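You operate a simulated robot arm through the tools that you are given. There is no shell and no other tool. Be economical: measure what you need, move in short steps, check, and stop when the job is done.

You are at the controls of a simulated robot arm. One attempt, no reset.

Task
Gauge both thick rings and tray each by its reading.
Fine: 19.3 mm or more in the small green tray, less in the small orange tray.

The check looks at the end state, three seconds after you hand in, the way a careful person would. Anything else that was tipped, shoved, dropped, spilled or broken makes it a failure.

Robot
A 6-joint arm with a two-finger parallel gripper, fixed in place. Base frame: the origin is at the foot of the arm, x ahead of it, y to its left, z up; the work surface is at about z = 0.8. Units: m, rad, N and s.
With the tool pointing down near the work surface it reaches from about 0.24 to 0.64 m from the base axis. Its first joint turns from -1.152 to 1.152 rad. Payload 2.7 kg.
The tool frame sits at the grasp point between the pads (the TCP): z along the fingers, y along the line on which they close. The tips reach 0.023 m beyond it. Largest opening 0.094 m; finger width 0.038, thickness 0.01; the body of the gripper, 0.054 by 0.096 m, starts 0.039 m behind the TCP.
Orientation is that of the tool frame in the base frame, as a unit quaternion [x, y, z, w]. With the fingers straight down and closing along the base's y, the tool's x points along the base's -x, its y along +y and its z along -z.

Tools
- The arm moves only by the tool send_rows. Its argument "targets" is a list of rows, each an object of numbers (a shift or turn left out is 0, a gripper value left out holds the last): "rx", "ry", "rz": the turn, a rotation vector about the base's x, y, z in units of 6 degrees (1.0 is 6 degrees); "x", "y", "z": the shift along the base's x, y, z in units of 40 mm (1.0 is 40 mm); "jaw": the finger opening in cm, from 0 to 9.4. In form: [{"rx": .., "ry": .., "rz": .., "x": .., "y": .., "z": .., "jaw": ..}, ...]. A call has 1 to 8 rows; each row shifts and turns the commanded pose from where the row before left it. A call with a number of a shift or a turn outside -1 to 1 is refused whole. Rows are played at 5 a second. More than 0.05 m and 0.15 rad between two rows, or a gripper value outside its range, and nothing of the call is played. Where a pose cannot be reached the arm comes as near as it can. A force on the tool above 40 N (or 10 N above the force at the start of the call, whichever is more), or a blocked arm, ends the call early, and 0.2 s more pass. The fingers move at their own pace (about 0.045 m/s each) and stop on an object; they squeeze with about 26 N. The grip force told is the motor's: it shows also when the fingers shut on nothing. Time passes only in rows, and 0.2 s behind the last, so rows that do not move let the fingers close. The reply holds the time, the measured pose of the TCP, the force on the tool along the base axes, the opening and the grip force, in the units named above and with some noise, and new pictures: "show" is both (left out), scene, wrist or none.
- Cameras (640 x 400 px; columns grow to the right, rows downward): "scene" is fixed at [0.0711, -0.4423, 1.386]; the picture's right is [0.76, -0.66, 0.00], its down [-0.48, -0.55, -0.69] and it looks along [0.45, 0.52, -0.73] (base axes); focal length 307 px, centre (320, 200). "wrist" rides on the gripper at [0.086, 0.016, -0.074] in the tool frame; the picture's right is [-0.18, 0.98, 0.00], its down [-0.58, -0.11, -0.81] and it looks along [-0.79, -0.15, 0.59] (tool axes); focal length 243 px, centre (320, 200).
- point_at(camera, pixels): for up to 12 pixels [column, row] of the newest picture of that camera ("zoom" is the newest enlarged one), the place [x, y, z] in the base frame of the surface seen there, good to about 0.003 m. No time passes.
- zoom(camera, box): a new picture of the part [left, top, right, bottom] of that camera's present view, enlarged. No time passes.
- hand_in(): hands the job in; it is judged then, once.

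Work in short steps. Measure before you move; look again where a grasp or a placing could have gone wrong, and mend it. You have 80 turns and 200 pictures in all, those below and enlarged ones among them. Open the gripper and draw the arm clear of the work before you hand the job in, unless the task says otherwise; then end with one line.

The tools are called as a command line: name --argument value ..., lists and objects as JSON in quotes. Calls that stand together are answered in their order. send_rows: Moves the arm, as the interface text tells. Its arguments: {"type":"object","properties":{"targets":{"type":"array","items":{"type":"object","properties":{"rx":{"type":"number"},"ry":{"type":"number"},"rz":{"type":"number"},"x":{"type":"number"},"y":{"type":"number"},"z":{"type":"number"},"jaw":{"type":"number"}}}},"show":{"type":"string","enum":["both","scene","wrist","none"]}},"required":["targets"]} The other tools are called the same way: point_at (camera, pixels) gives the place of the surface under pixels of a picture; zoom (camera, box) takes an enlarged picture of a part of a camera's view; hand_in () hands the job in.

At the start:

```text
time_s: 0.0
tcp_pos: [0.462, -0.1569, 1.1069]
ee_rot: [0.0, 1.0, -0.001, -0.001]
contact_force: [0.1, 0.3, 0.2]
opening: 0.0942
grip_force: 0.2
```

scene: 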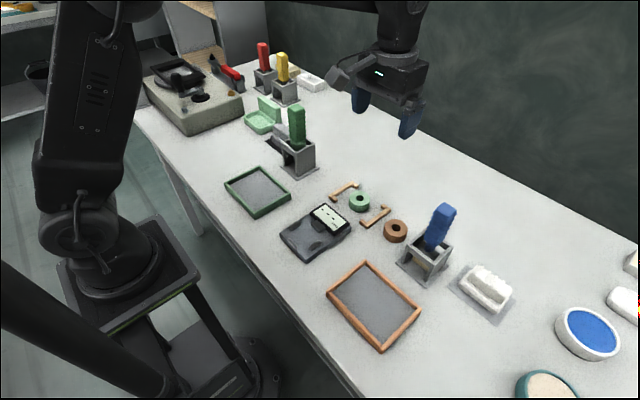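
wrist: 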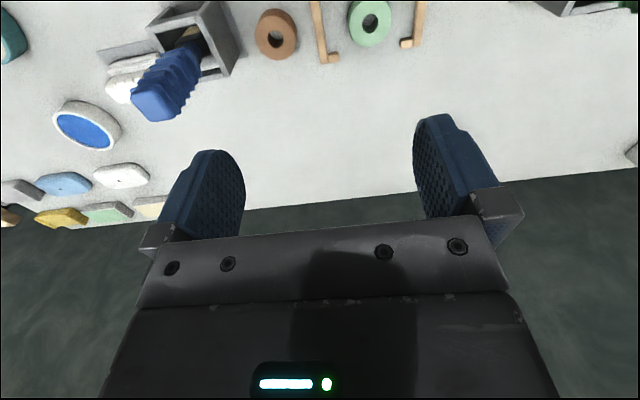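

I'll enlarge the area with the rings (359,201), (395,231) and the device at (315,232) to identify things.

zoom --camera "scene" --box '[260, 160, 440, 280]'

zoom --camera "scene" --box '[130, 30, 340, 180]'

point_at --camera "scene" --pixels '[[359, 195], [353, 201], [366, 202], [395, 225], [389, 231], [402, 233], [257, 192], [373, 304], [312, 240], [330, 217], [345, 190], [377, 217]]'

```text
3.33 times, centred on (350, 220) of scene
```

zoom: 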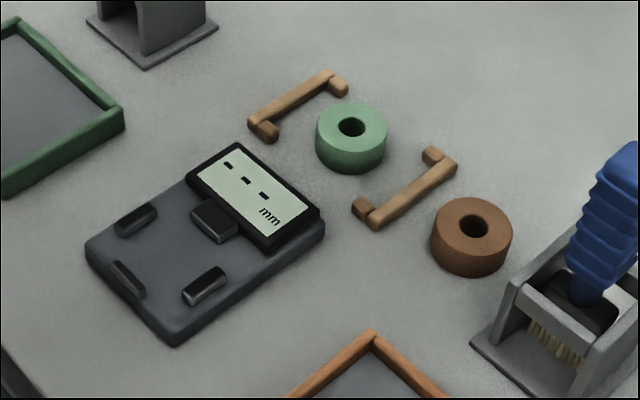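

```text
2.67 times, centred on (235, 105) of scene
```

zoom: 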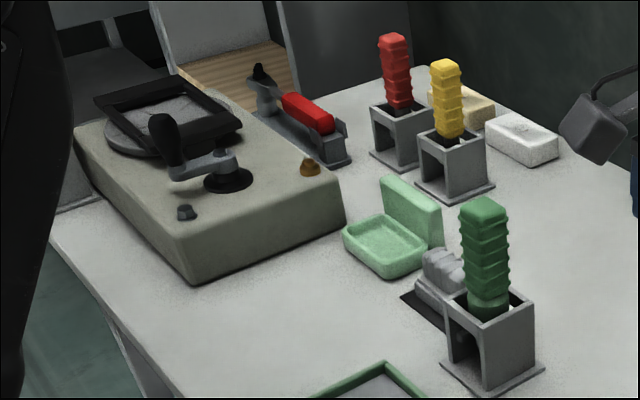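

```text
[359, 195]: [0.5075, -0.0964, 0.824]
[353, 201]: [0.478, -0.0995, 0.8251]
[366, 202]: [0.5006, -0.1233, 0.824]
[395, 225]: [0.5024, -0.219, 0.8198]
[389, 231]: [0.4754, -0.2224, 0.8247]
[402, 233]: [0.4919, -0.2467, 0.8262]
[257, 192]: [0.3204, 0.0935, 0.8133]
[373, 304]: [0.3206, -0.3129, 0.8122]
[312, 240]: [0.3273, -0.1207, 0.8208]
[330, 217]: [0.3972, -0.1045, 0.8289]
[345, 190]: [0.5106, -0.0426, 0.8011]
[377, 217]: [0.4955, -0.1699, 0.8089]
```

The gauge has four lugs around a seat and a "--- mm" display. I'll enlarge it more and measure lugs and ring rims.

zoom --camera "scene" --box '[275, 195, 355, 265]'

point_at --camera "scene" --pixels '[[284, 234], [314, 256], [351, 226], [326, 201], [298, 220], [297, 237], [317, 240], [320, 222], [308, 231], [305, 230], [312, 233], [310, 226]]'

```text
5.71 times, centred on (315, 230) of scene
```

zoom: 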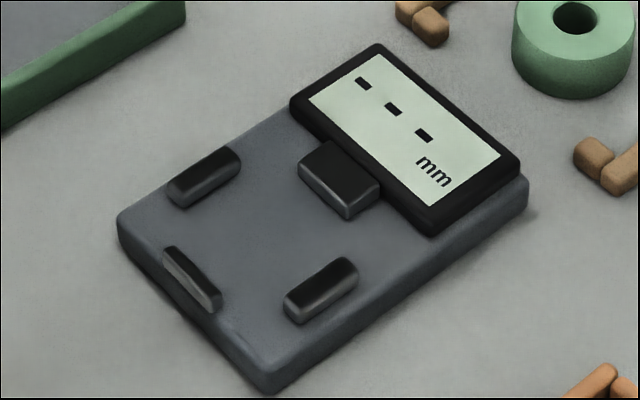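

```text
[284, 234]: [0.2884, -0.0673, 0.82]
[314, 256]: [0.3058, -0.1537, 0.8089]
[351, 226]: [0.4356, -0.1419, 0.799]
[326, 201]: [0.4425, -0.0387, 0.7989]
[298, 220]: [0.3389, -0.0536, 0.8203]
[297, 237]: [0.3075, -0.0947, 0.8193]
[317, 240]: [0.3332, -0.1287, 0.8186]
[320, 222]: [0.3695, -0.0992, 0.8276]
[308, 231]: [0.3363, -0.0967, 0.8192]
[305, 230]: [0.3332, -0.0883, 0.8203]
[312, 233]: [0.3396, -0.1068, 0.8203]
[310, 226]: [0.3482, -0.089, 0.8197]
```

point_at --camera "zoom" --pixels '[[172, 182], [227, 148], [235, 165], [165, 250], [215, 298], [288, 295], [350, 262], [308, 165], [345, 210], [330, 155], [370, 190], [250, 235]]'

zoom --camera "wrist" --box '[230, 0, 450, 90]'

```text
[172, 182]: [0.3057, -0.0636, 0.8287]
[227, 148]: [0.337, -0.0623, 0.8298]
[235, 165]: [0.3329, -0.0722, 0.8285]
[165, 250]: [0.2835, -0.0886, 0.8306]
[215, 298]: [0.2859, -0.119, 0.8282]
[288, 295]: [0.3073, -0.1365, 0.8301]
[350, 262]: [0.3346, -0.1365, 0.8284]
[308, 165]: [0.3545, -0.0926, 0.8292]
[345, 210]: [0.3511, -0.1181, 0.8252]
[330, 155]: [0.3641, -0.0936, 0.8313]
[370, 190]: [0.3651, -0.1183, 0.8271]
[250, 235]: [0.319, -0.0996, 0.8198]
```

```text
2.91 times, centred on (340, 45) of wrist
```

zoom: 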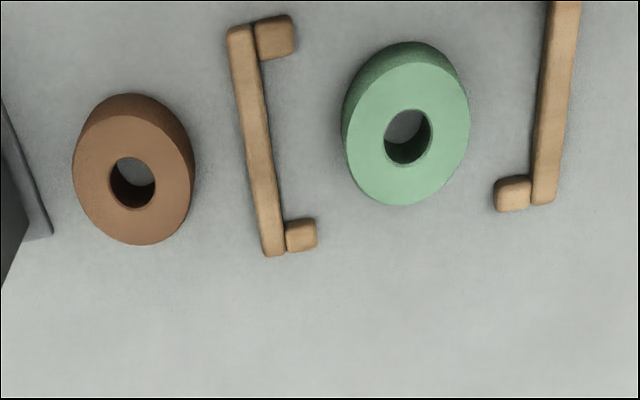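

The seat centre is about (0.320, -0.103), with its floor at z≈0.82 and lug tops at z≈0.829. Next I'll measure the ring rims and brackets in an enlarged scene view.

zoom --camera "scene" --box '[320, 170, 420, 250]'

```text
5.00 times, centred on (370, 210) of scene
```

zoom: 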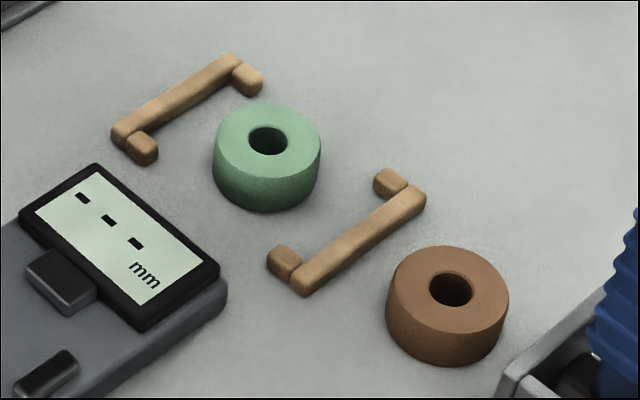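

point_at --camera "zoom" --pixels '[[217, 140], [317, 140], [267, 108], [267, 174], [267, 205], [390, 287], [505, 287], [448, 249], [448, 325], [448, 358], [152, 145], [380, 175]]'

point_at --camera "zoom" --pixels '[[240, 130], [295, 140], [260, 165], [420, 280], [480, 285], [445, 315], [272, 260], [252, 70], [515, 375], [440, 385]]'

```text
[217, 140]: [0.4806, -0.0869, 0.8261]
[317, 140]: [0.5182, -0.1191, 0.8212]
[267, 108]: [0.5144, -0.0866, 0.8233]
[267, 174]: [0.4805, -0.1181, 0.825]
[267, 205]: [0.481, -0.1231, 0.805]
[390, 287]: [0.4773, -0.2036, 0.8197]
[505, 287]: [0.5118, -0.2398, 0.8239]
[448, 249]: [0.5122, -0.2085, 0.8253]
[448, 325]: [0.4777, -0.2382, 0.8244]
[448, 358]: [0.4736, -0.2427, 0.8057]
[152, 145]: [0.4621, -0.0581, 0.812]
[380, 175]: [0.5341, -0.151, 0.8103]
```

```text
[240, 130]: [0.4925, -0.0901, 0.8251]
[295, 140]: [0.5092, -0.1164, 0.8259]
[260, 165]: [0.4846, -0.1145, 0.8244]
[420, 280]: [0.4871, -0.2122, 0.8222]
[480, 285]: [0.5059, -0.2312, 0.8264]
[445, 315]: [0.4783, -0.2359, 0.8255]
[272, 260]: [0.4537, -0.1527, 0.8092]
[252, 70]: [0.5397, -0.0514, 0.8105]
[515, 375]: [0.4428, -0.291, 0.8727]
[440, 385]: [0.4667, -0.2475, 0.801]
```

Green ring: centre (0.498,-0.103), diameter about 49 mm, top 0.8245. Brown ring: centre (0.495,-0.223). I'll move above the green ring with the jaw at 6.8 cm.

send_rows --targets '[{"x": 0.45, "y": 0.68, "jaw": 6.8}, {"x": 0.46, "y": 0.68}, {"z": -1}, {"z": -1}, {"z": -1}, {"z": -1}, {"z": -1}, {}]'

```text
time_s: 1.8
tcp_pos: [0.4988, -0.1044, 0.9062]
ee_rot: [0.0, 1.0, -0.001, 0.001]
contact_force: [-0.4, 0.0, -0.5]
opening: 0.0679
grip_force: 0.0
```

scene: 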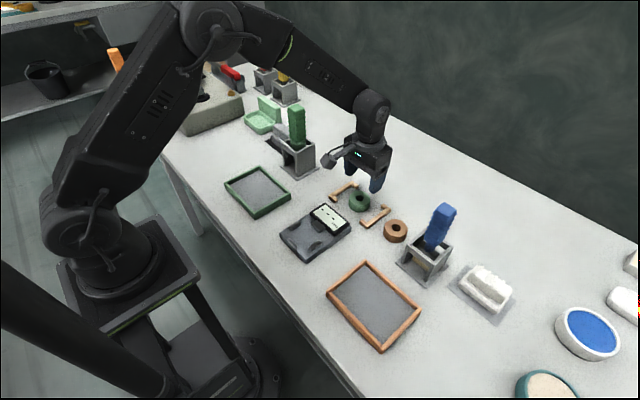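
wrist: 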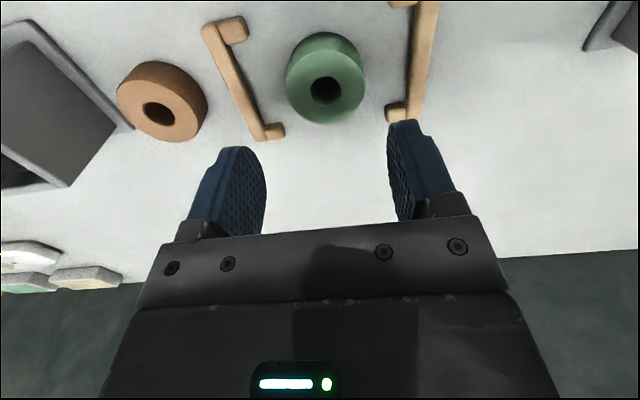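

The TCP is over the green ring, so I'll descend to z≈0.835 and close.

send_rows --targets '[{"z": -0.9, "y": 0.03}, {"z": -0.6}, {"z": -0.28}, {}, {"jaw": 4.0}, {}, {}, {}]'

```text
time_s: 3.6
tcp_pos: [0.498, -0.1032, 0.8364]
ee_rot: [0.0, 1.0, 0.001, 0.0]
contact_force: [0.7, 0.2, 0.8]
opening: 0.0529
grip_force: 26.2
```

scene: 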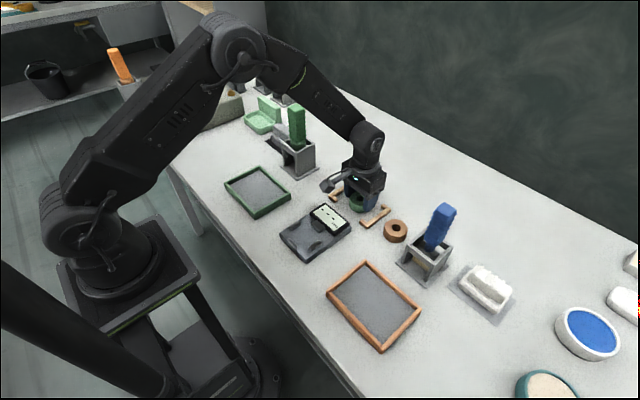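
wrist: 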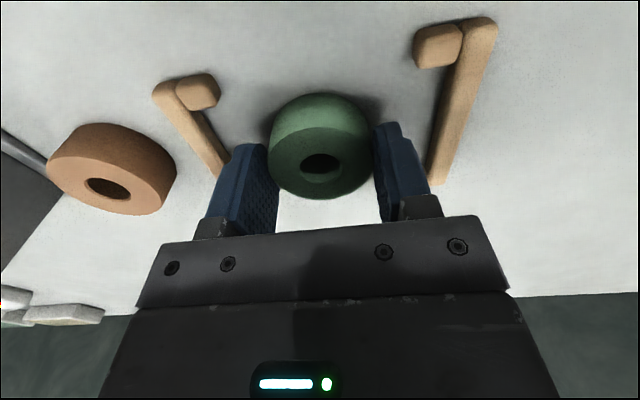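

Gripped at 53 mm. I'll lift and check, then carry it to above the gauge.

send_rows --targets '[{"z": 0.8}, {"z": 0.8}, {"x": -0.9}, {"x": -0.9}, {"x": -0.9}, {"x": -0.9}, {"x": -0.85}, {}]'

```text
time_s: 5.4
tcp_pos: [0.3206, -0.0994, 0.9006]
ee_rot: [0.001, 1.0, 0.001, 0.0]
contact_force: [-0.1, -0.4, 0.3]
opening: 0.0401
grip_force: 0.1
```

scene: 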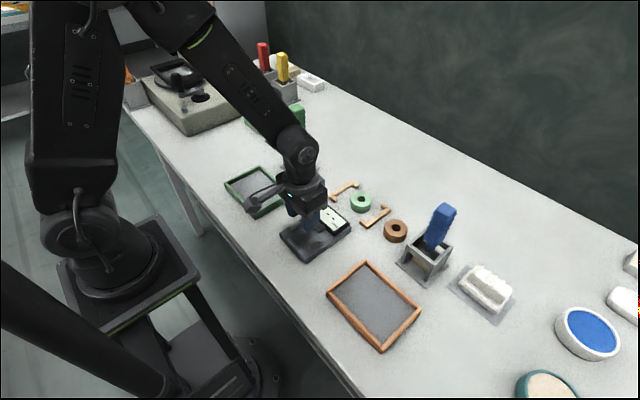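
wrist: 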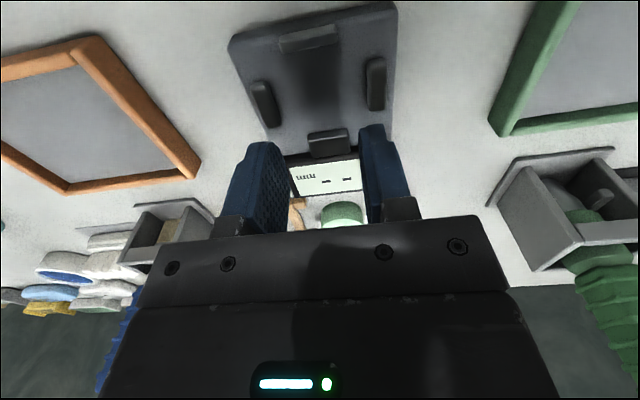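

The ring slipped out and was left near its original spot, around (361,203), undamaged. I'll re-measure the ring and the gauge lugs, then regrip.

zoom --camera "scene" --box '[320, 170, 420, 250]'

zoom --camera "wrist" --box '[220, 0, 420, 240]'

```text
5.00 times, centred on (370, 210) of scene
```

zoom: 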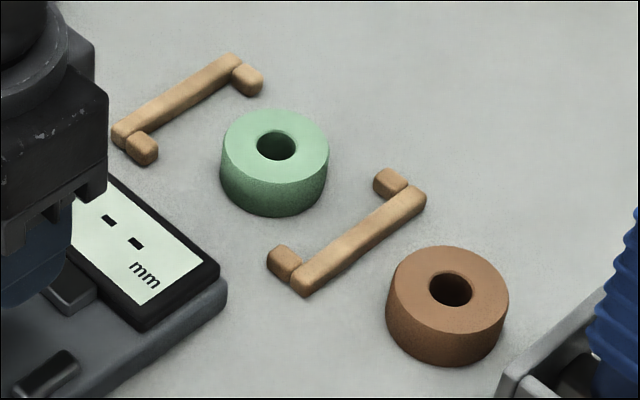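

```text
1.67 times, centred on (320, 120) of wrist
```

zoom: 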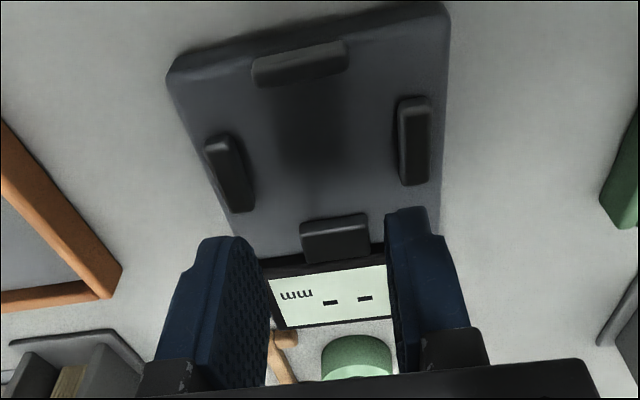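

point_at --camera "scene" --pixels '[[351, 199], [371, 199], [361, 193], [361, 206], [356, 194], [367, 194], [354, 204], [367, 204]]'

point_at --camera "zoom" --pixels '[[222, 135], [250, 205], [208, 145], [235, 208], [402, 105], [403, 183], [425, 100], [428, 180], [255, 82], [345, 68], [303, 222], [365, 215]]'

```text
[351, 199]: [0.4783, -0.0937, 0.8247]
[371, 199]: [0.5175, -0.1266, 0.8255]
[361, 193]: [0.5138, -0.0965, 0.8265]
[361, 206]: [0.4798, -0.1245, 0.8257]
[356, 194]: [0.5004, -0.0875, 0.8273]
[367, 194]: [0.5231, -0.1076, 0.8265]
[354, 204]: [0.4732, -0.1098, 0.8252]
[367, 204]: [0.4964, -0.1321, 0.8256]
```

```text
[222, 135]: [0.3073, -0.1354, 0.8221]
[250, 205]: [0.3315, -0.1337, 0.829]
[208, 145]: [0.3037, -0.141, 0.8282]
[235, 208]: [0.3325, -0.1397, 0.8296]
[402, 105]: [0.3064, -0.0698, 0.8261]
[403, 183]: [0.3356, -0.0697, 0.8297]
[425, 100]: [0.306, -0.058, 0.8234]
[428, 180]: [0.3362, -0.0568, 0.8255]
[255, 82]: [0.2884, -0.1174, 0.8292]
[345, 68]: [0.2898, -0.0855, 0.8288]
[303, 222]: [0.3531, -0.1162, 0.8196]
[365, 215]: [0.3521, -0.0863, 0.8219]
```

The ring is now at (0.498,-0.110), diameter about 51 mm, height about 25 mm. I'll go back above it and take a deeper grip.

send_rows --targets '[{"x": 0.9, "jaw": 7.0}, {"x": 0.9}, {"x": 0.9}, {"x": 0.9, "y": -0.2}, {"x": 0.84}, {}, {}]' --show "wrist"

```text
time_s: 7.0
tcp_pos: [0.497, -0.1092, 0.8994]
ee_rot: [0.0, 1.0, 0.0, -0.001]
contact_force: [0.5, 0.3, 0.4]
opening: 0.0699
grip_force: 0.2
```

wrist: 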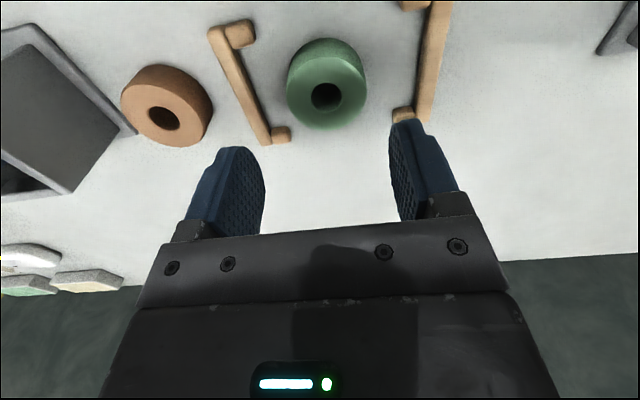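

send_rows --targets '[{"z": -0.8, "jaw": 6.4}, {"z": -0.6}, {"z": -0.37}, {}, {"jaw": 3.0}, {}, {}, {}]' --show "wrist"

send_rows --targets '[{"z": 0.2}, {"z": 0.4}, {}]'

```text
time_s: 8.8
tcp_pos: [0.4979, -0.1105, 0.8304]
ee_rot: [0.001, 1.0, -0.001, 0.0]
contact_force: [0.3, -0.5, -0.3]
opening: 0.0532
grip_force: 26.1
```

wrist: 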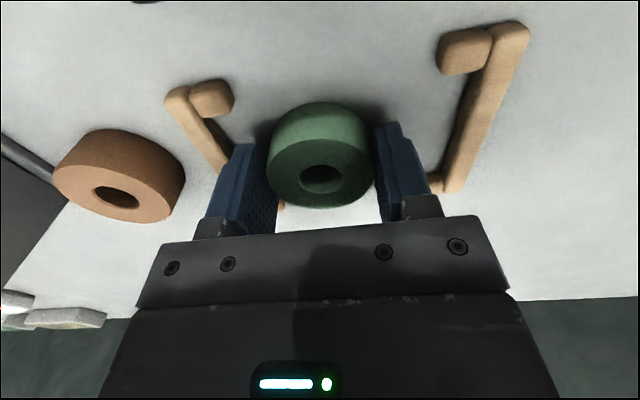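

```text
time_s: 9.6
tcp_pos: [0.4981, -0.1089, 0.8535]
ee_rot: [0.0, 1.0, 0.0, 0.0]
contact_force: [0.0, 0.0, -0.5]
opening: 0.0532
grip_force: 25.6
```

scene: 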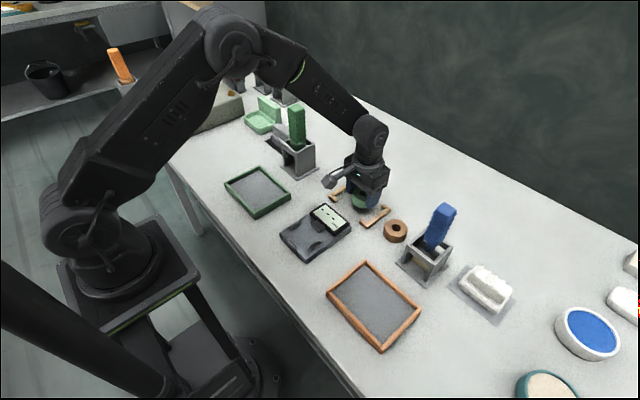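
wrist: 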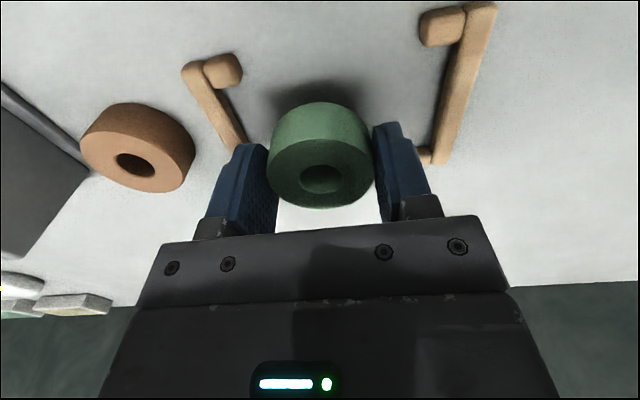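

The ring is held and rises with the hand. I'll lift to z≈0.893 and carry it gently toward the gauge.

send_rows --targets '[{"z": 0.4}, {"z": 0.6}, {"x": -0.4}, {"x": -0.7}, {"x": -0.7}, {"x": -0.7}, {"x": -0.7}, {"x": -0.5}]' --show "wrist"

send_rows --targets '[{"x": -0.4, "y": 0.17}, {"x": -0.33}, {}, {}]'

```text
time_s: 11.4
tcp_pos: [0.3514, -0.1076, 0.8936]
ee_rot: [0.0, 1.0, 0.0, 0.0]
contact_force: [-0.7, -0.2, -0.6]
opening: 0.053
grip_force: 26.0
```

wrist: 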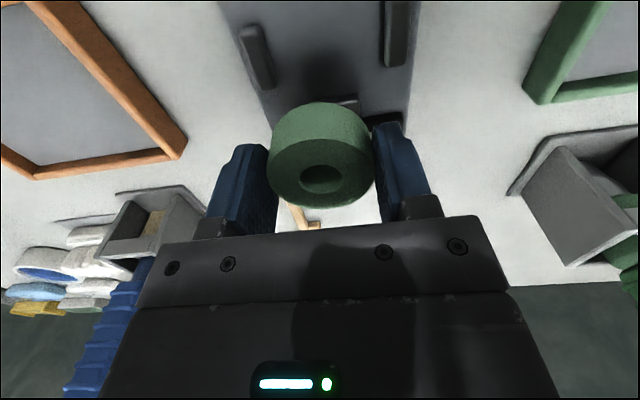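

```text
time_s: 12.4
tcp_pos: [0.322, -0.1017, 0.8935]
ee_rot: [0.0, 1.0, 0.0, -0.001]
contact_force: [-0.1, 0.5, -1.3]
opening: 0.0532
grip_force: 25.6
```

scene: 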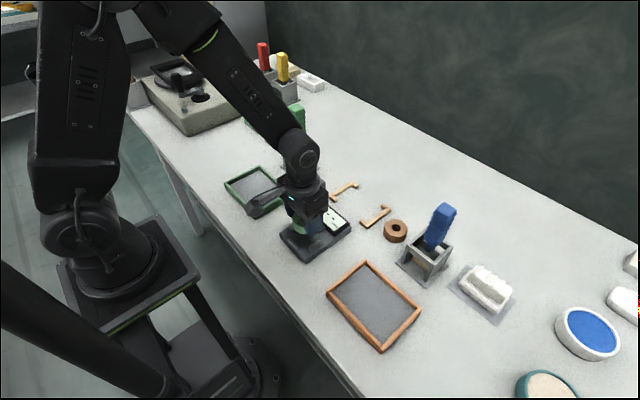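
wrist: 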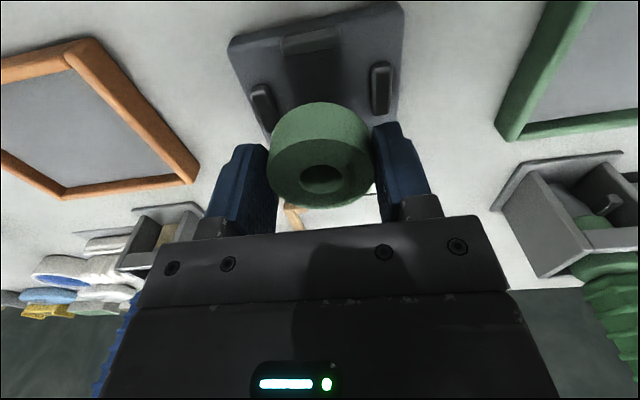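

Aligned over the seat. I'll lower to z≈0.854, which puts the tips just above the lugs, and then look.

send_rows --targets '[{"z": -0.5}, {"z": -0.3}, {"z": -0.17}, {}]'

zoom --camera "scene" --box '[265, 170, 365, 270]'

```text
time_s: 13.4
tcp_pos: [0.3225, -0.1007, 0.8541]
ee_rot: [0.0, 1.0, 0.0, 0.0]
contact_force: [-0.2, 0.3, -0.1]
opening: 0.0529
grip_force: 25.6
```

scene: 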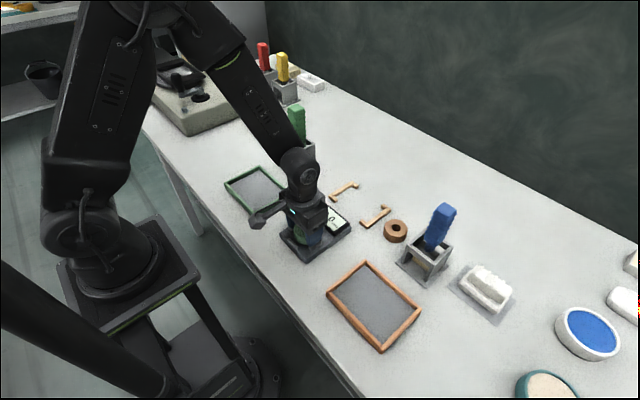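
wrist: 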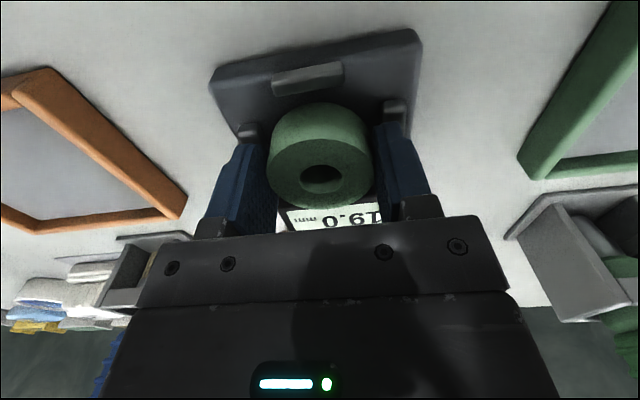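

```text
4.00 times, centred on (315, 220) of scene
```

zoom: 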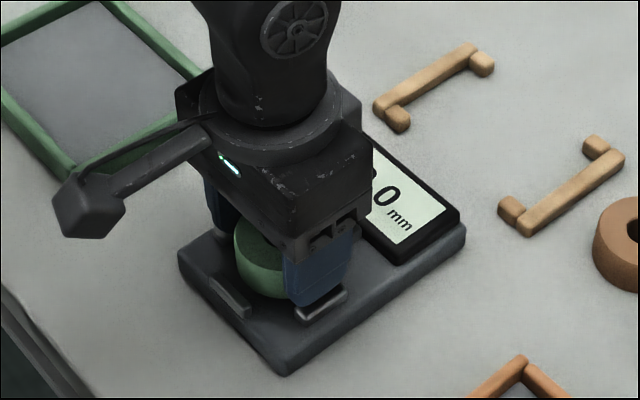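

The display already shows something like "19.0". I'll release the ring, lift clear and read it properly.

send_rows --targets '[{"jaw": 6.6}, {}, {}, {"z": 0.7}, {"z": 0.9}, {"z": 0.9, "y": 0.7}, {"y": 0.9}, {}]'

zoom --camera "scene" --box '[275, 185, 365, 265]'

```text
time_s: 15.2
tcp_pos: [0.3217, -0.0405, 0.9559]
ee_rot: [0.001, 1.0, 0.0, 0.0]
contact_force: [-0.4, 0.0, 0.7]
opening: 0.0658
grip_force: 0.0
```

scene: 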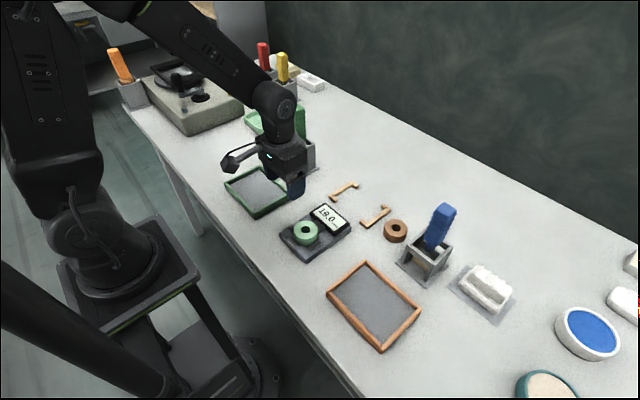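
wrist: 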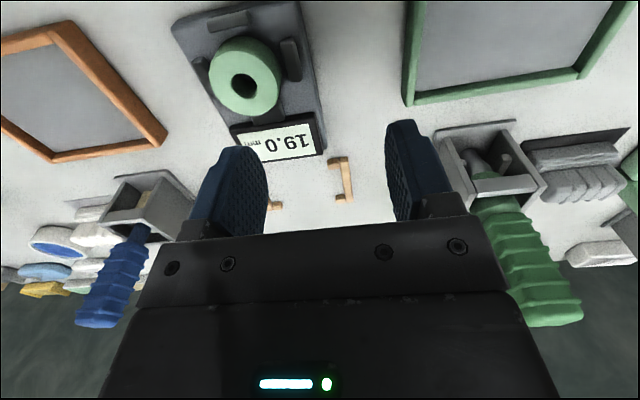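

```text
5.00 times, centred on (320, 225) of scene
```

zoom: 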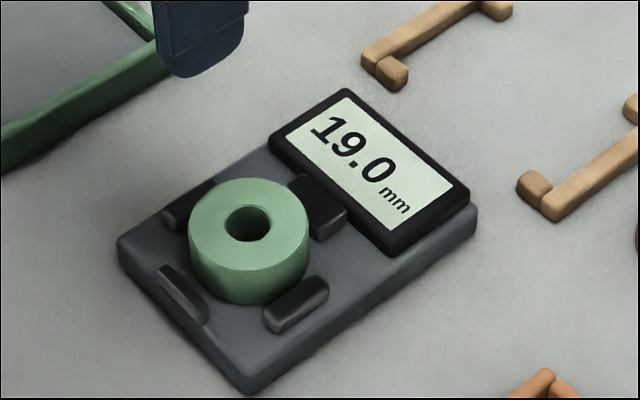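

The gauge reads 19.0 mm, which is under 19.3, so the green ring goes in the orange tray. I'll measure the ring in the seat and the orange tray.

point_at --camera "zoom" --pixels '[[192, 220], [306, 220], [248, 181], [248, 262], [210, 192], [288, 194], [207, 248], [290, 248]]'

point_at --camera "scene" --pixels '[[327, 293], [367, 262], [420, 313], [381, 350], [373, 304], [366, 270], [333, 296], [411, 311], [379, 341]]'

```text
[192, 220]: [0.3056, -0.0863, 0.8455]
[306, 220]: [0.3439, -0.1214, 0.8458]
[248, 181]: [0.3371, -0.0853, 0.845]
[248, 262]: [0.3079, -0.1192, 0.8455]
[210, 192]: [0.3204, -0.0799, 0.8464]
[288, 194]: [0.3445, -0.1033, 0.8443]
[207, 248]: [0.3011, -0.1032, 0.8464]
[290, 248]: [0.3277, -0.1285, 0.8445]
```

```text
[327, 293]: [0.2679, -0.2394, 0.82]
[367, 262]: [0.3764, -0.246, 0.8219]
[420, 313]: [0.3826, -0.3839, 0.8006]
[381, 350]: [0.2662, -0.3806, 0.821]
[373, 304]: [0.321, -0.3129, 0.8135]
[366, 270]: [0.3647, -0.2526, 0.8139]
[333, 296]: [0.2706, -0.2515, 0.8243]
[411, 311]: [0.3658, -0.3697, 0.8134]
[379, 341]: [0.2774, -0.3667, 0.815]
```

The ring is at (0.323,-0.104) and the tray floor centre is about (0.321,-0.31). I'll regrip the ring just above the lugs and test with a small lift.

send_rows --targets '[{"y": -0.8, "x": 0.05}, {"y": -0.82}, {"z": -0.9}, {"z": -0.8}, {"z": -0.55}, {"z": -0.26}, {}, {}]' --show "wrist"

send_rows --targets '[{"jaw": 2.0}, {}, {}, {}, {"z": 0.1}, {"z": 0.2}, {"z": 0.3}, {}]'

```text
time_s: 17.0
tcp_pos: [0.3245, -0.1026, 0.8551]
ee_rot: [0.001, 1.0, 0.0, 0.0]
contact_force: [0.3, 0.3, -0.6]
opening: 0.066
grip_force: 0.0
```

wrist: 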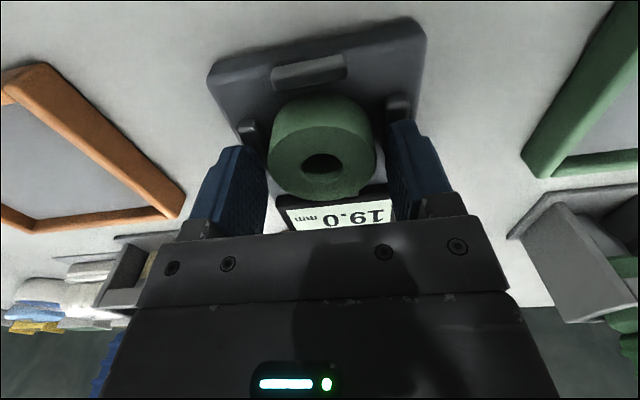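

```text
time_s: 18.8
tcp_pos: [0.3244, -0.1034, 0.8786]
ee_rot: [0.0, 1.0, 0.0, 0.0]
contact_force: [0.6, 1.0, -1.3]
opening: 0.0529
grip_force: 26.0
```

scene: 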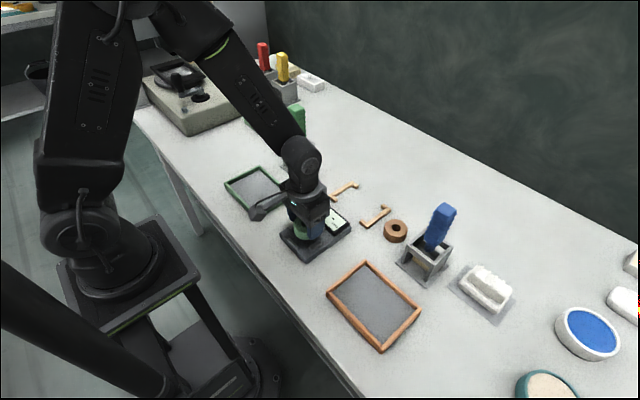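
wrist: 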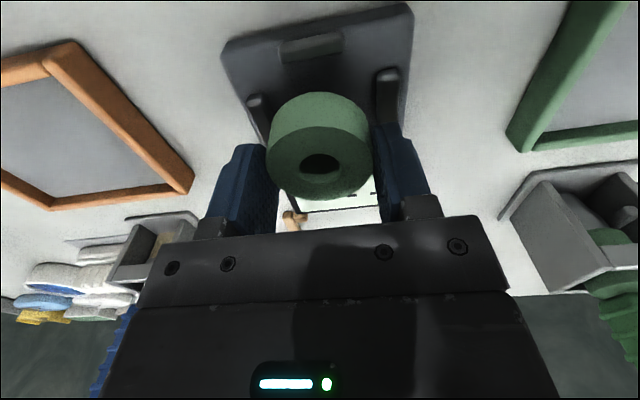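

Held. I'll lift a bit more and check that it isn't creeping before crossing.

send_rows --targets '[{"z": 0.2}, {"z": 0.2}, {"y": -0.2}, {"y": -0.4}, {"y": -0.4}, {"y": -0.4}, {}]'

```text
time_s: 20.4
tcp_pos: [0.3233, -0.1606, 0.8956]
ee_rot: [0.0, 1.0, -0.001, 0.0]
contact_force: [-0.3, 0.1, -0.7]
opening: 0.0526
grip_force: 26.2
```

scene: 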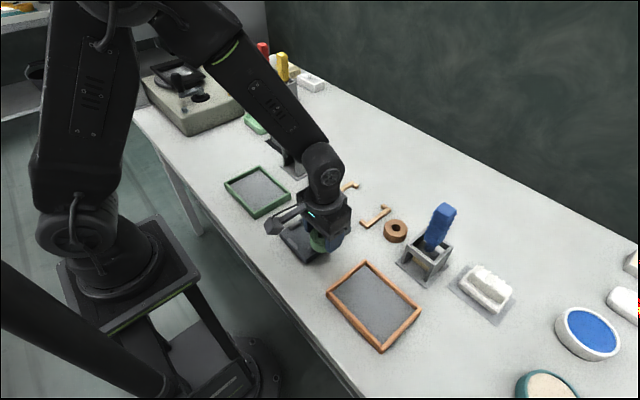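
wrist: 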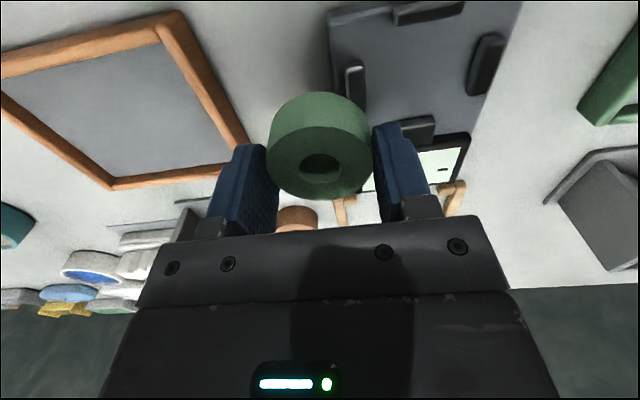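

Stable. I'll continue to over the orange tray centre, (0.321,-0.31).

send_rows --targets '[{"y": -0.4}, {"y": -0.6}, {"y": -0.7}, {"y": -0.7}, {"y": -0.7}, {"y": -0.4}, {"y": -0.27}, {}]'

```text
time_s: 22.2
tcp_pos: [0.3237, -0.3096, 0.8946]
ee_rot: [0.002, 1.0, 0.0, 0.0]
contact_force: [-0.3, -0.1, -0.5]
opening: 0.0528
grip_force: 25.9
```

scene: 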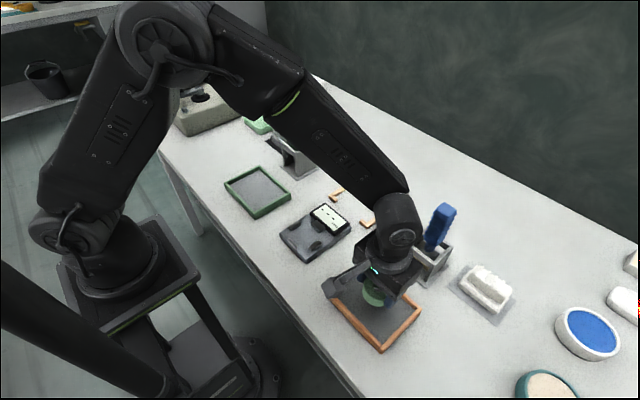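
wrist: 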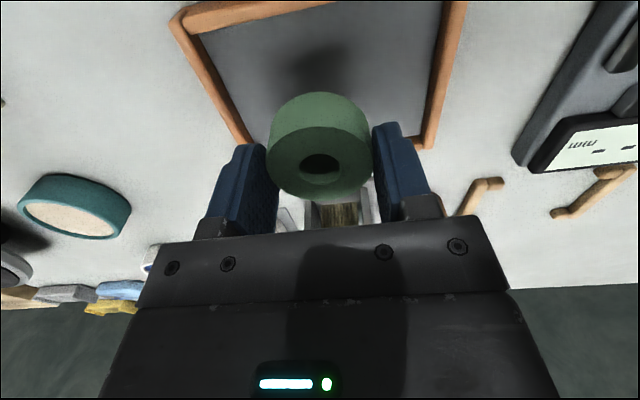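

Over the tray. I'll lower in shrinking steps and watch the force.

send_rows --targets '[{"z": -0.5}, {"z": -0.4}, {"z": -0.15}, {}]' --show "none"

send_rows --targets '[{"z": -0.05}, {"z": -0.05}, {}]'

zoom --camera "scene" --box '[320, 250, 430, 360]'

```text
time_s: 23.2
tcp_pos: [0.3224, -0.3111, 0.8506]
ee_rot: [0.001, 1.0, 0.0, 0.001]
contact_force: [-0.8, -0.1, -0.8]
opening: 0.0529
grip_force: 26.1
```

```text
time_s: 24.0
tcp_pos: [0.3216, -0.3102, 0.8478]
ee_rot: [0.001, 1.0, 0.0, 0.0]
contact_force: [-0.5, -0.4, 2.7]
opening: 0.0525
grip_force: 26.4
```

scene: 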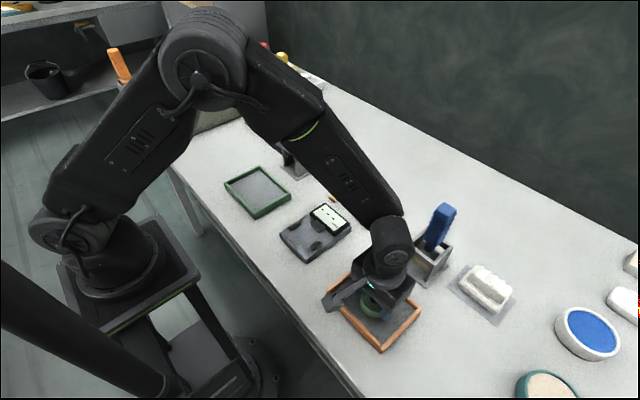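
wrist: 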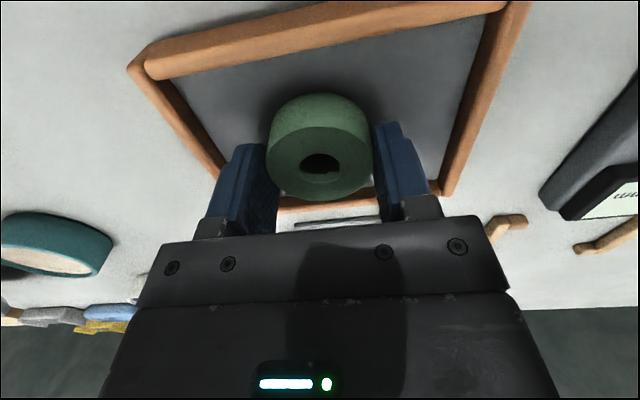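

```text
3.64 times, centred on (375, 305) of scene
```

zoom: 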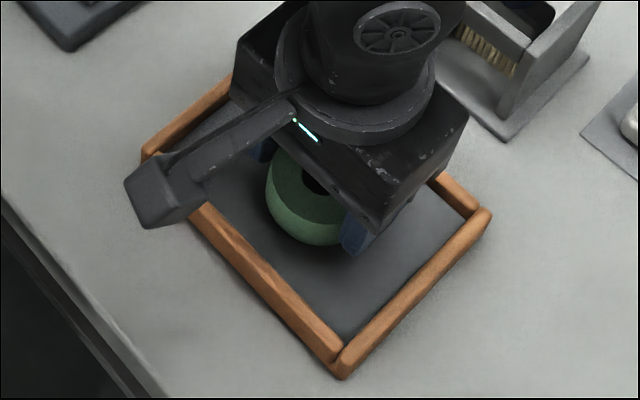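

The ring touches the floor at 2.7 N. I'll release and lift straight up.

send_rows --targets '[{"jaw": 6.8}, {}, {}, {"z": 0.7}, {"z": 0.9}, {"z": 0.9}, {"y": 0.8, "z": 0.3}, {"y": 0.9}]'

zoom --camera "scene" --box '[360, 180, 480, 300]'

```text
time_s: 25.8
tcp_pos: [0.3231, -0.2418, 0.9601]
ee_rot: [-0.001, 1.0, 0.0, 0.0]
contact_force: [0.8, 0.5, 0.1]
opening: 0.0677
grip_force: 0.1
```

scene: 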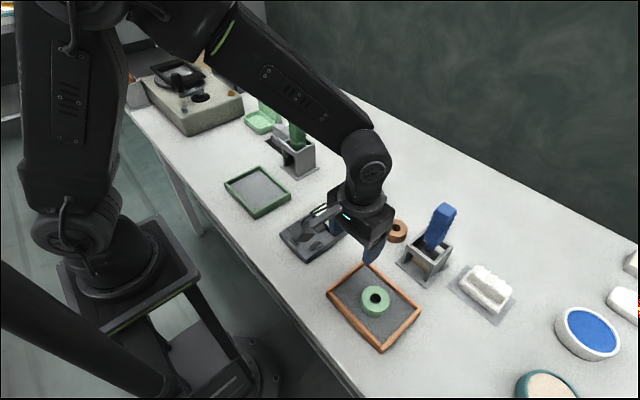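
wrist: 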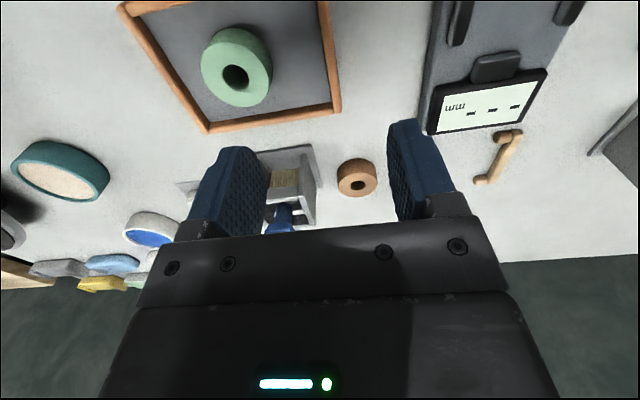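

```text
3.33 times, centred on (420, 240) of scene
```

zoom: 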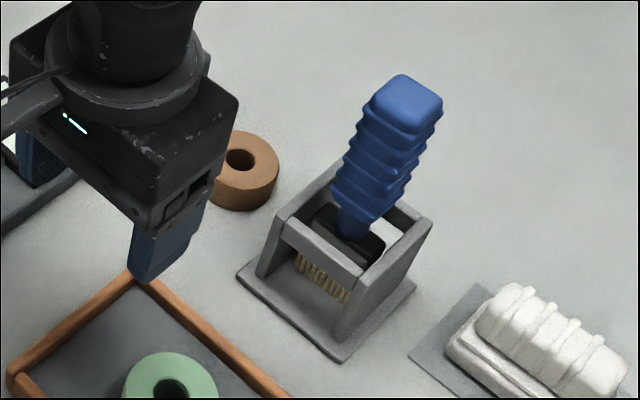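

Green ring is in the orange tray. Now I'll measure the brush holder and handle for clearance around the brown ring.

point_at --camera "zoom" --pixels '[[237, 275], [282, 210], [270, 240], [335, 160], [425, 225], [365, 285], [375, 100], [405, 80], [440, 110], [335, 195], [350, 230]]'

point_at --camera "wrist" --pixels '[[340, 174], [374, 174], [356, 160], [358, 190], [314, 145], [320, 185], [312, 222], [312, 150]]'

```text
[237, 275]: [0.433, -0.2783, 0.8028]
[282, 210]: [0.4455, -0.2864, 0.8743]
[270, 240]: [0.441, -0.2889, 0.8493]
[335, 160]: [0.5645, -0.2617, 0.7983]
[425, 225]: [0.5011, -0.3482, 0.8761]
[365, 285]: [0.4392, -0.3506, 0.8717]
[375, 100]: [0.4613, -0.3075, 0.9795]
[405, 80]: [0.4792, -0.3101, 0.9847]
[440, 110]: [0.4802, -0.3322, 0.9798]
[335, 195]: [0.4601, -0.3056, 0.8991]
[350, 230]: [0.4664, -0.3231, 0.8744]
```

```text
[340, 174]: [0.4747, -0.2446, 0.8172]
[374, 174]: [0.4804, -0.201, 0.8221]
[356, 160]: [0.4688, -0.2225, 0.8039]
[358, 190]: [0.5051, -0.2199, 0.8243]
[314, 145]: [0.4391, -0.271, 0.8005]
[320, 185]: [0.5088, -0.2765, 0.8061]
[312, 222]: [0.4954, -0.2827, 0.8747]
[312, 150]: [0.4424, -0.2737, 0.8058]
```

The brown ring is at (0.495,-0.2225) and the holder face is at y≈-0.285, so gripping along y leaves about 14 mm. I'll shift y first, then go over the ring.

send_rows --targets '[{"y": 0.49, "jaw": 6.6}, {"x": 0.8}, {"x": 0.9}, {"x": 0.9}, {"x": 0.9}, {"x": 0.8}, {"z": -0.9}, {}]'

```text
time_s: 27.6
tcp_pos: [0.4971, -0.2218, 0.9272]
ee_rot: [0.0, 1.0, 0.001, -0.001]
contact_force: [-0.4, -0.2, 0.4]
opening: 0.0661
grip_force: 0.0
```

scene: 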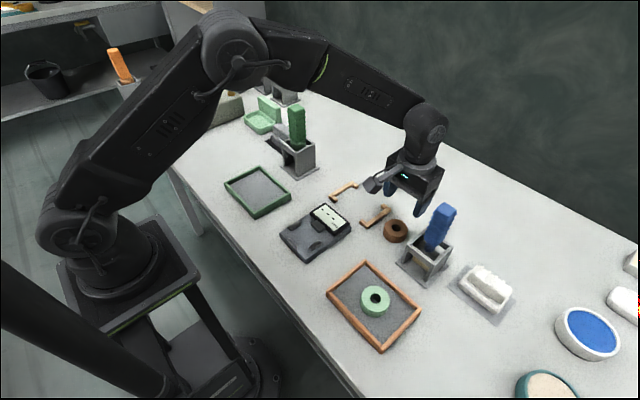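
wrist: 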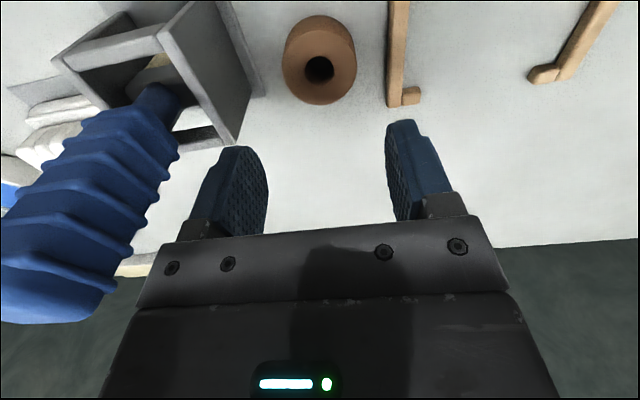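

point_at --camera "wrist" --pixels '[[286, 65], [354, 65], [320, 100], [295, 90], [345, 90], [320, 50]]'

```text
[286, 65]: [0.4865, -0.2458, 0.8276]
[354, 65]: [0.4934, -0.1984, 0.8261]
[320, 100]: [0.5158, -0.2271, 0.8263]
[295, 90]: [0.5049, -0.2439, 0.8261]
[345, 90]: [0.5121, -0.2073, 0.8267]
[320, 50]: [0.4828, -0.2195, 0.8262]
```

Centre confirmed at (0.494,-0.2225). I'll descend and grip.

send_rows --targets '[{"z": -0.9, "jaw": 6.4}, {"z": -0.7}, {"z": -0.45}, {"z": -0.24}, {"jaw": 2.0}, {}, {}, {}]'

send_rows --targets '[{"z": 0.1}, {"z": 0.2}, {"z": 0.3}, {}]'

```text
time_s: 29.4
tcp_pos: [0.4953, -0.223, 0.8339]
ee_rot: [0.0, 1.0, 0.0, -0.001]
contact_force: [0.6, 0.2, -0.3]
opening: 0.0527
grip_force: 26.1
```

scene: 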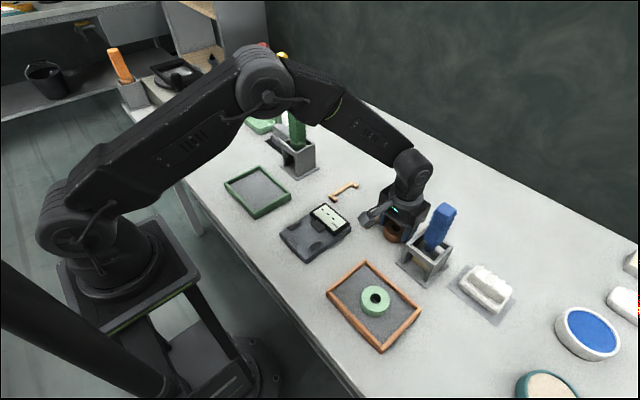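
wrist: 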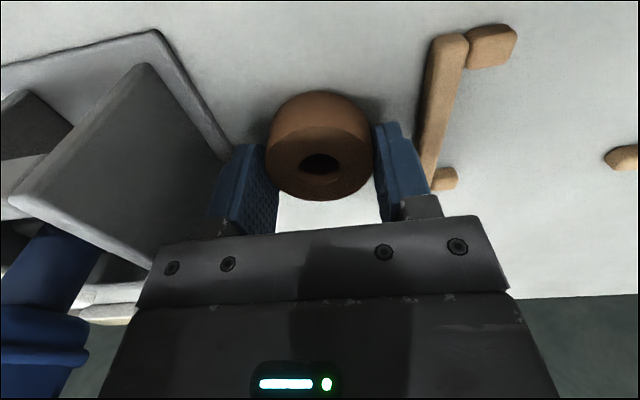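

```text
time_s: 30.4
tcp_pos: [0.4944, -0.222, 0.8572]
ee_rot: [0.0, 1.0, 0.0, 0.001]
contact_force: [0.7, -0.1, -0.5]
opening: 0.0527
grip_force: 26.2
```

scene: 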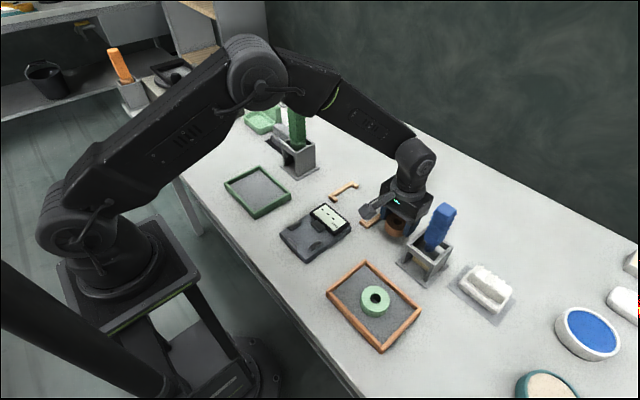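
wrist: 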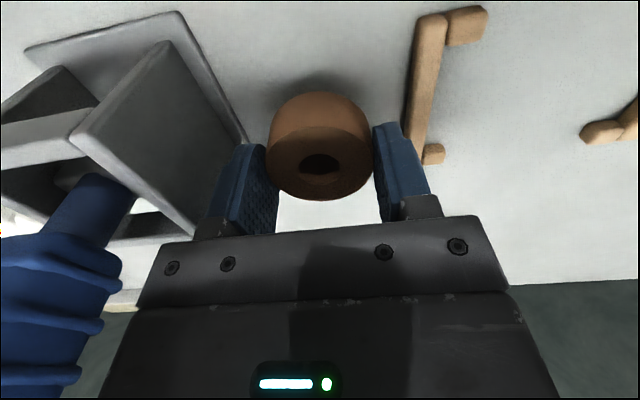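

Brown ring is held. I'll lift and carry it gently to above the gauge.

send_rows --targets '[{"z": 0.4}, {"z": 0.65}, {"y": 0.3, "x": -0.2}, {"y": 0.5, "x": -0.5}, {"y": 0.5, "x": -0.6}, {"y": 0.5, "x": -0.6}, {"y": 0.4, "x": -0.6}, {"y": 0.4, "x": -0.6}]' --show "none"

send_rows --targets '[{"x": -0.5, "y": 0.25}, {"x": -0.41, "y": 0.14}, {"x": -0.3}, {}, {}]'

```text
time_s: 32.2
tcp_pos: [0.3706, -0.1188, 0.8972]
ee_rot: [0.001, 1.0, -0.001, 0.0]
contact_force: [0.0, -0.4, -0.1]
opening: 0.0527
grip_force: 25.8
```

```text
time_s: 33.4
tcp_pos: [0.3234, -0.1026, 0.8991]
ee_rot: [0.0, 1.0, 0.0, 0.0]
contact_force: [0.6, 0.2, -0.8]
opening: 0.0527
grip_force: 25.4
```

scene: 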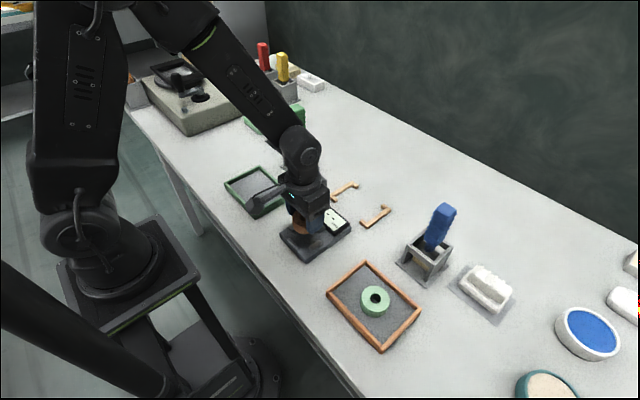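
wrist: 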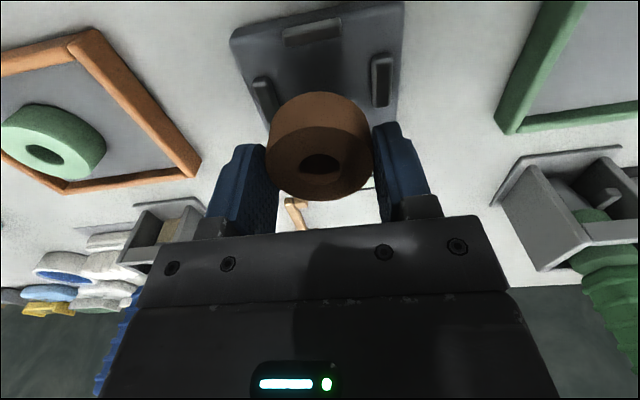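

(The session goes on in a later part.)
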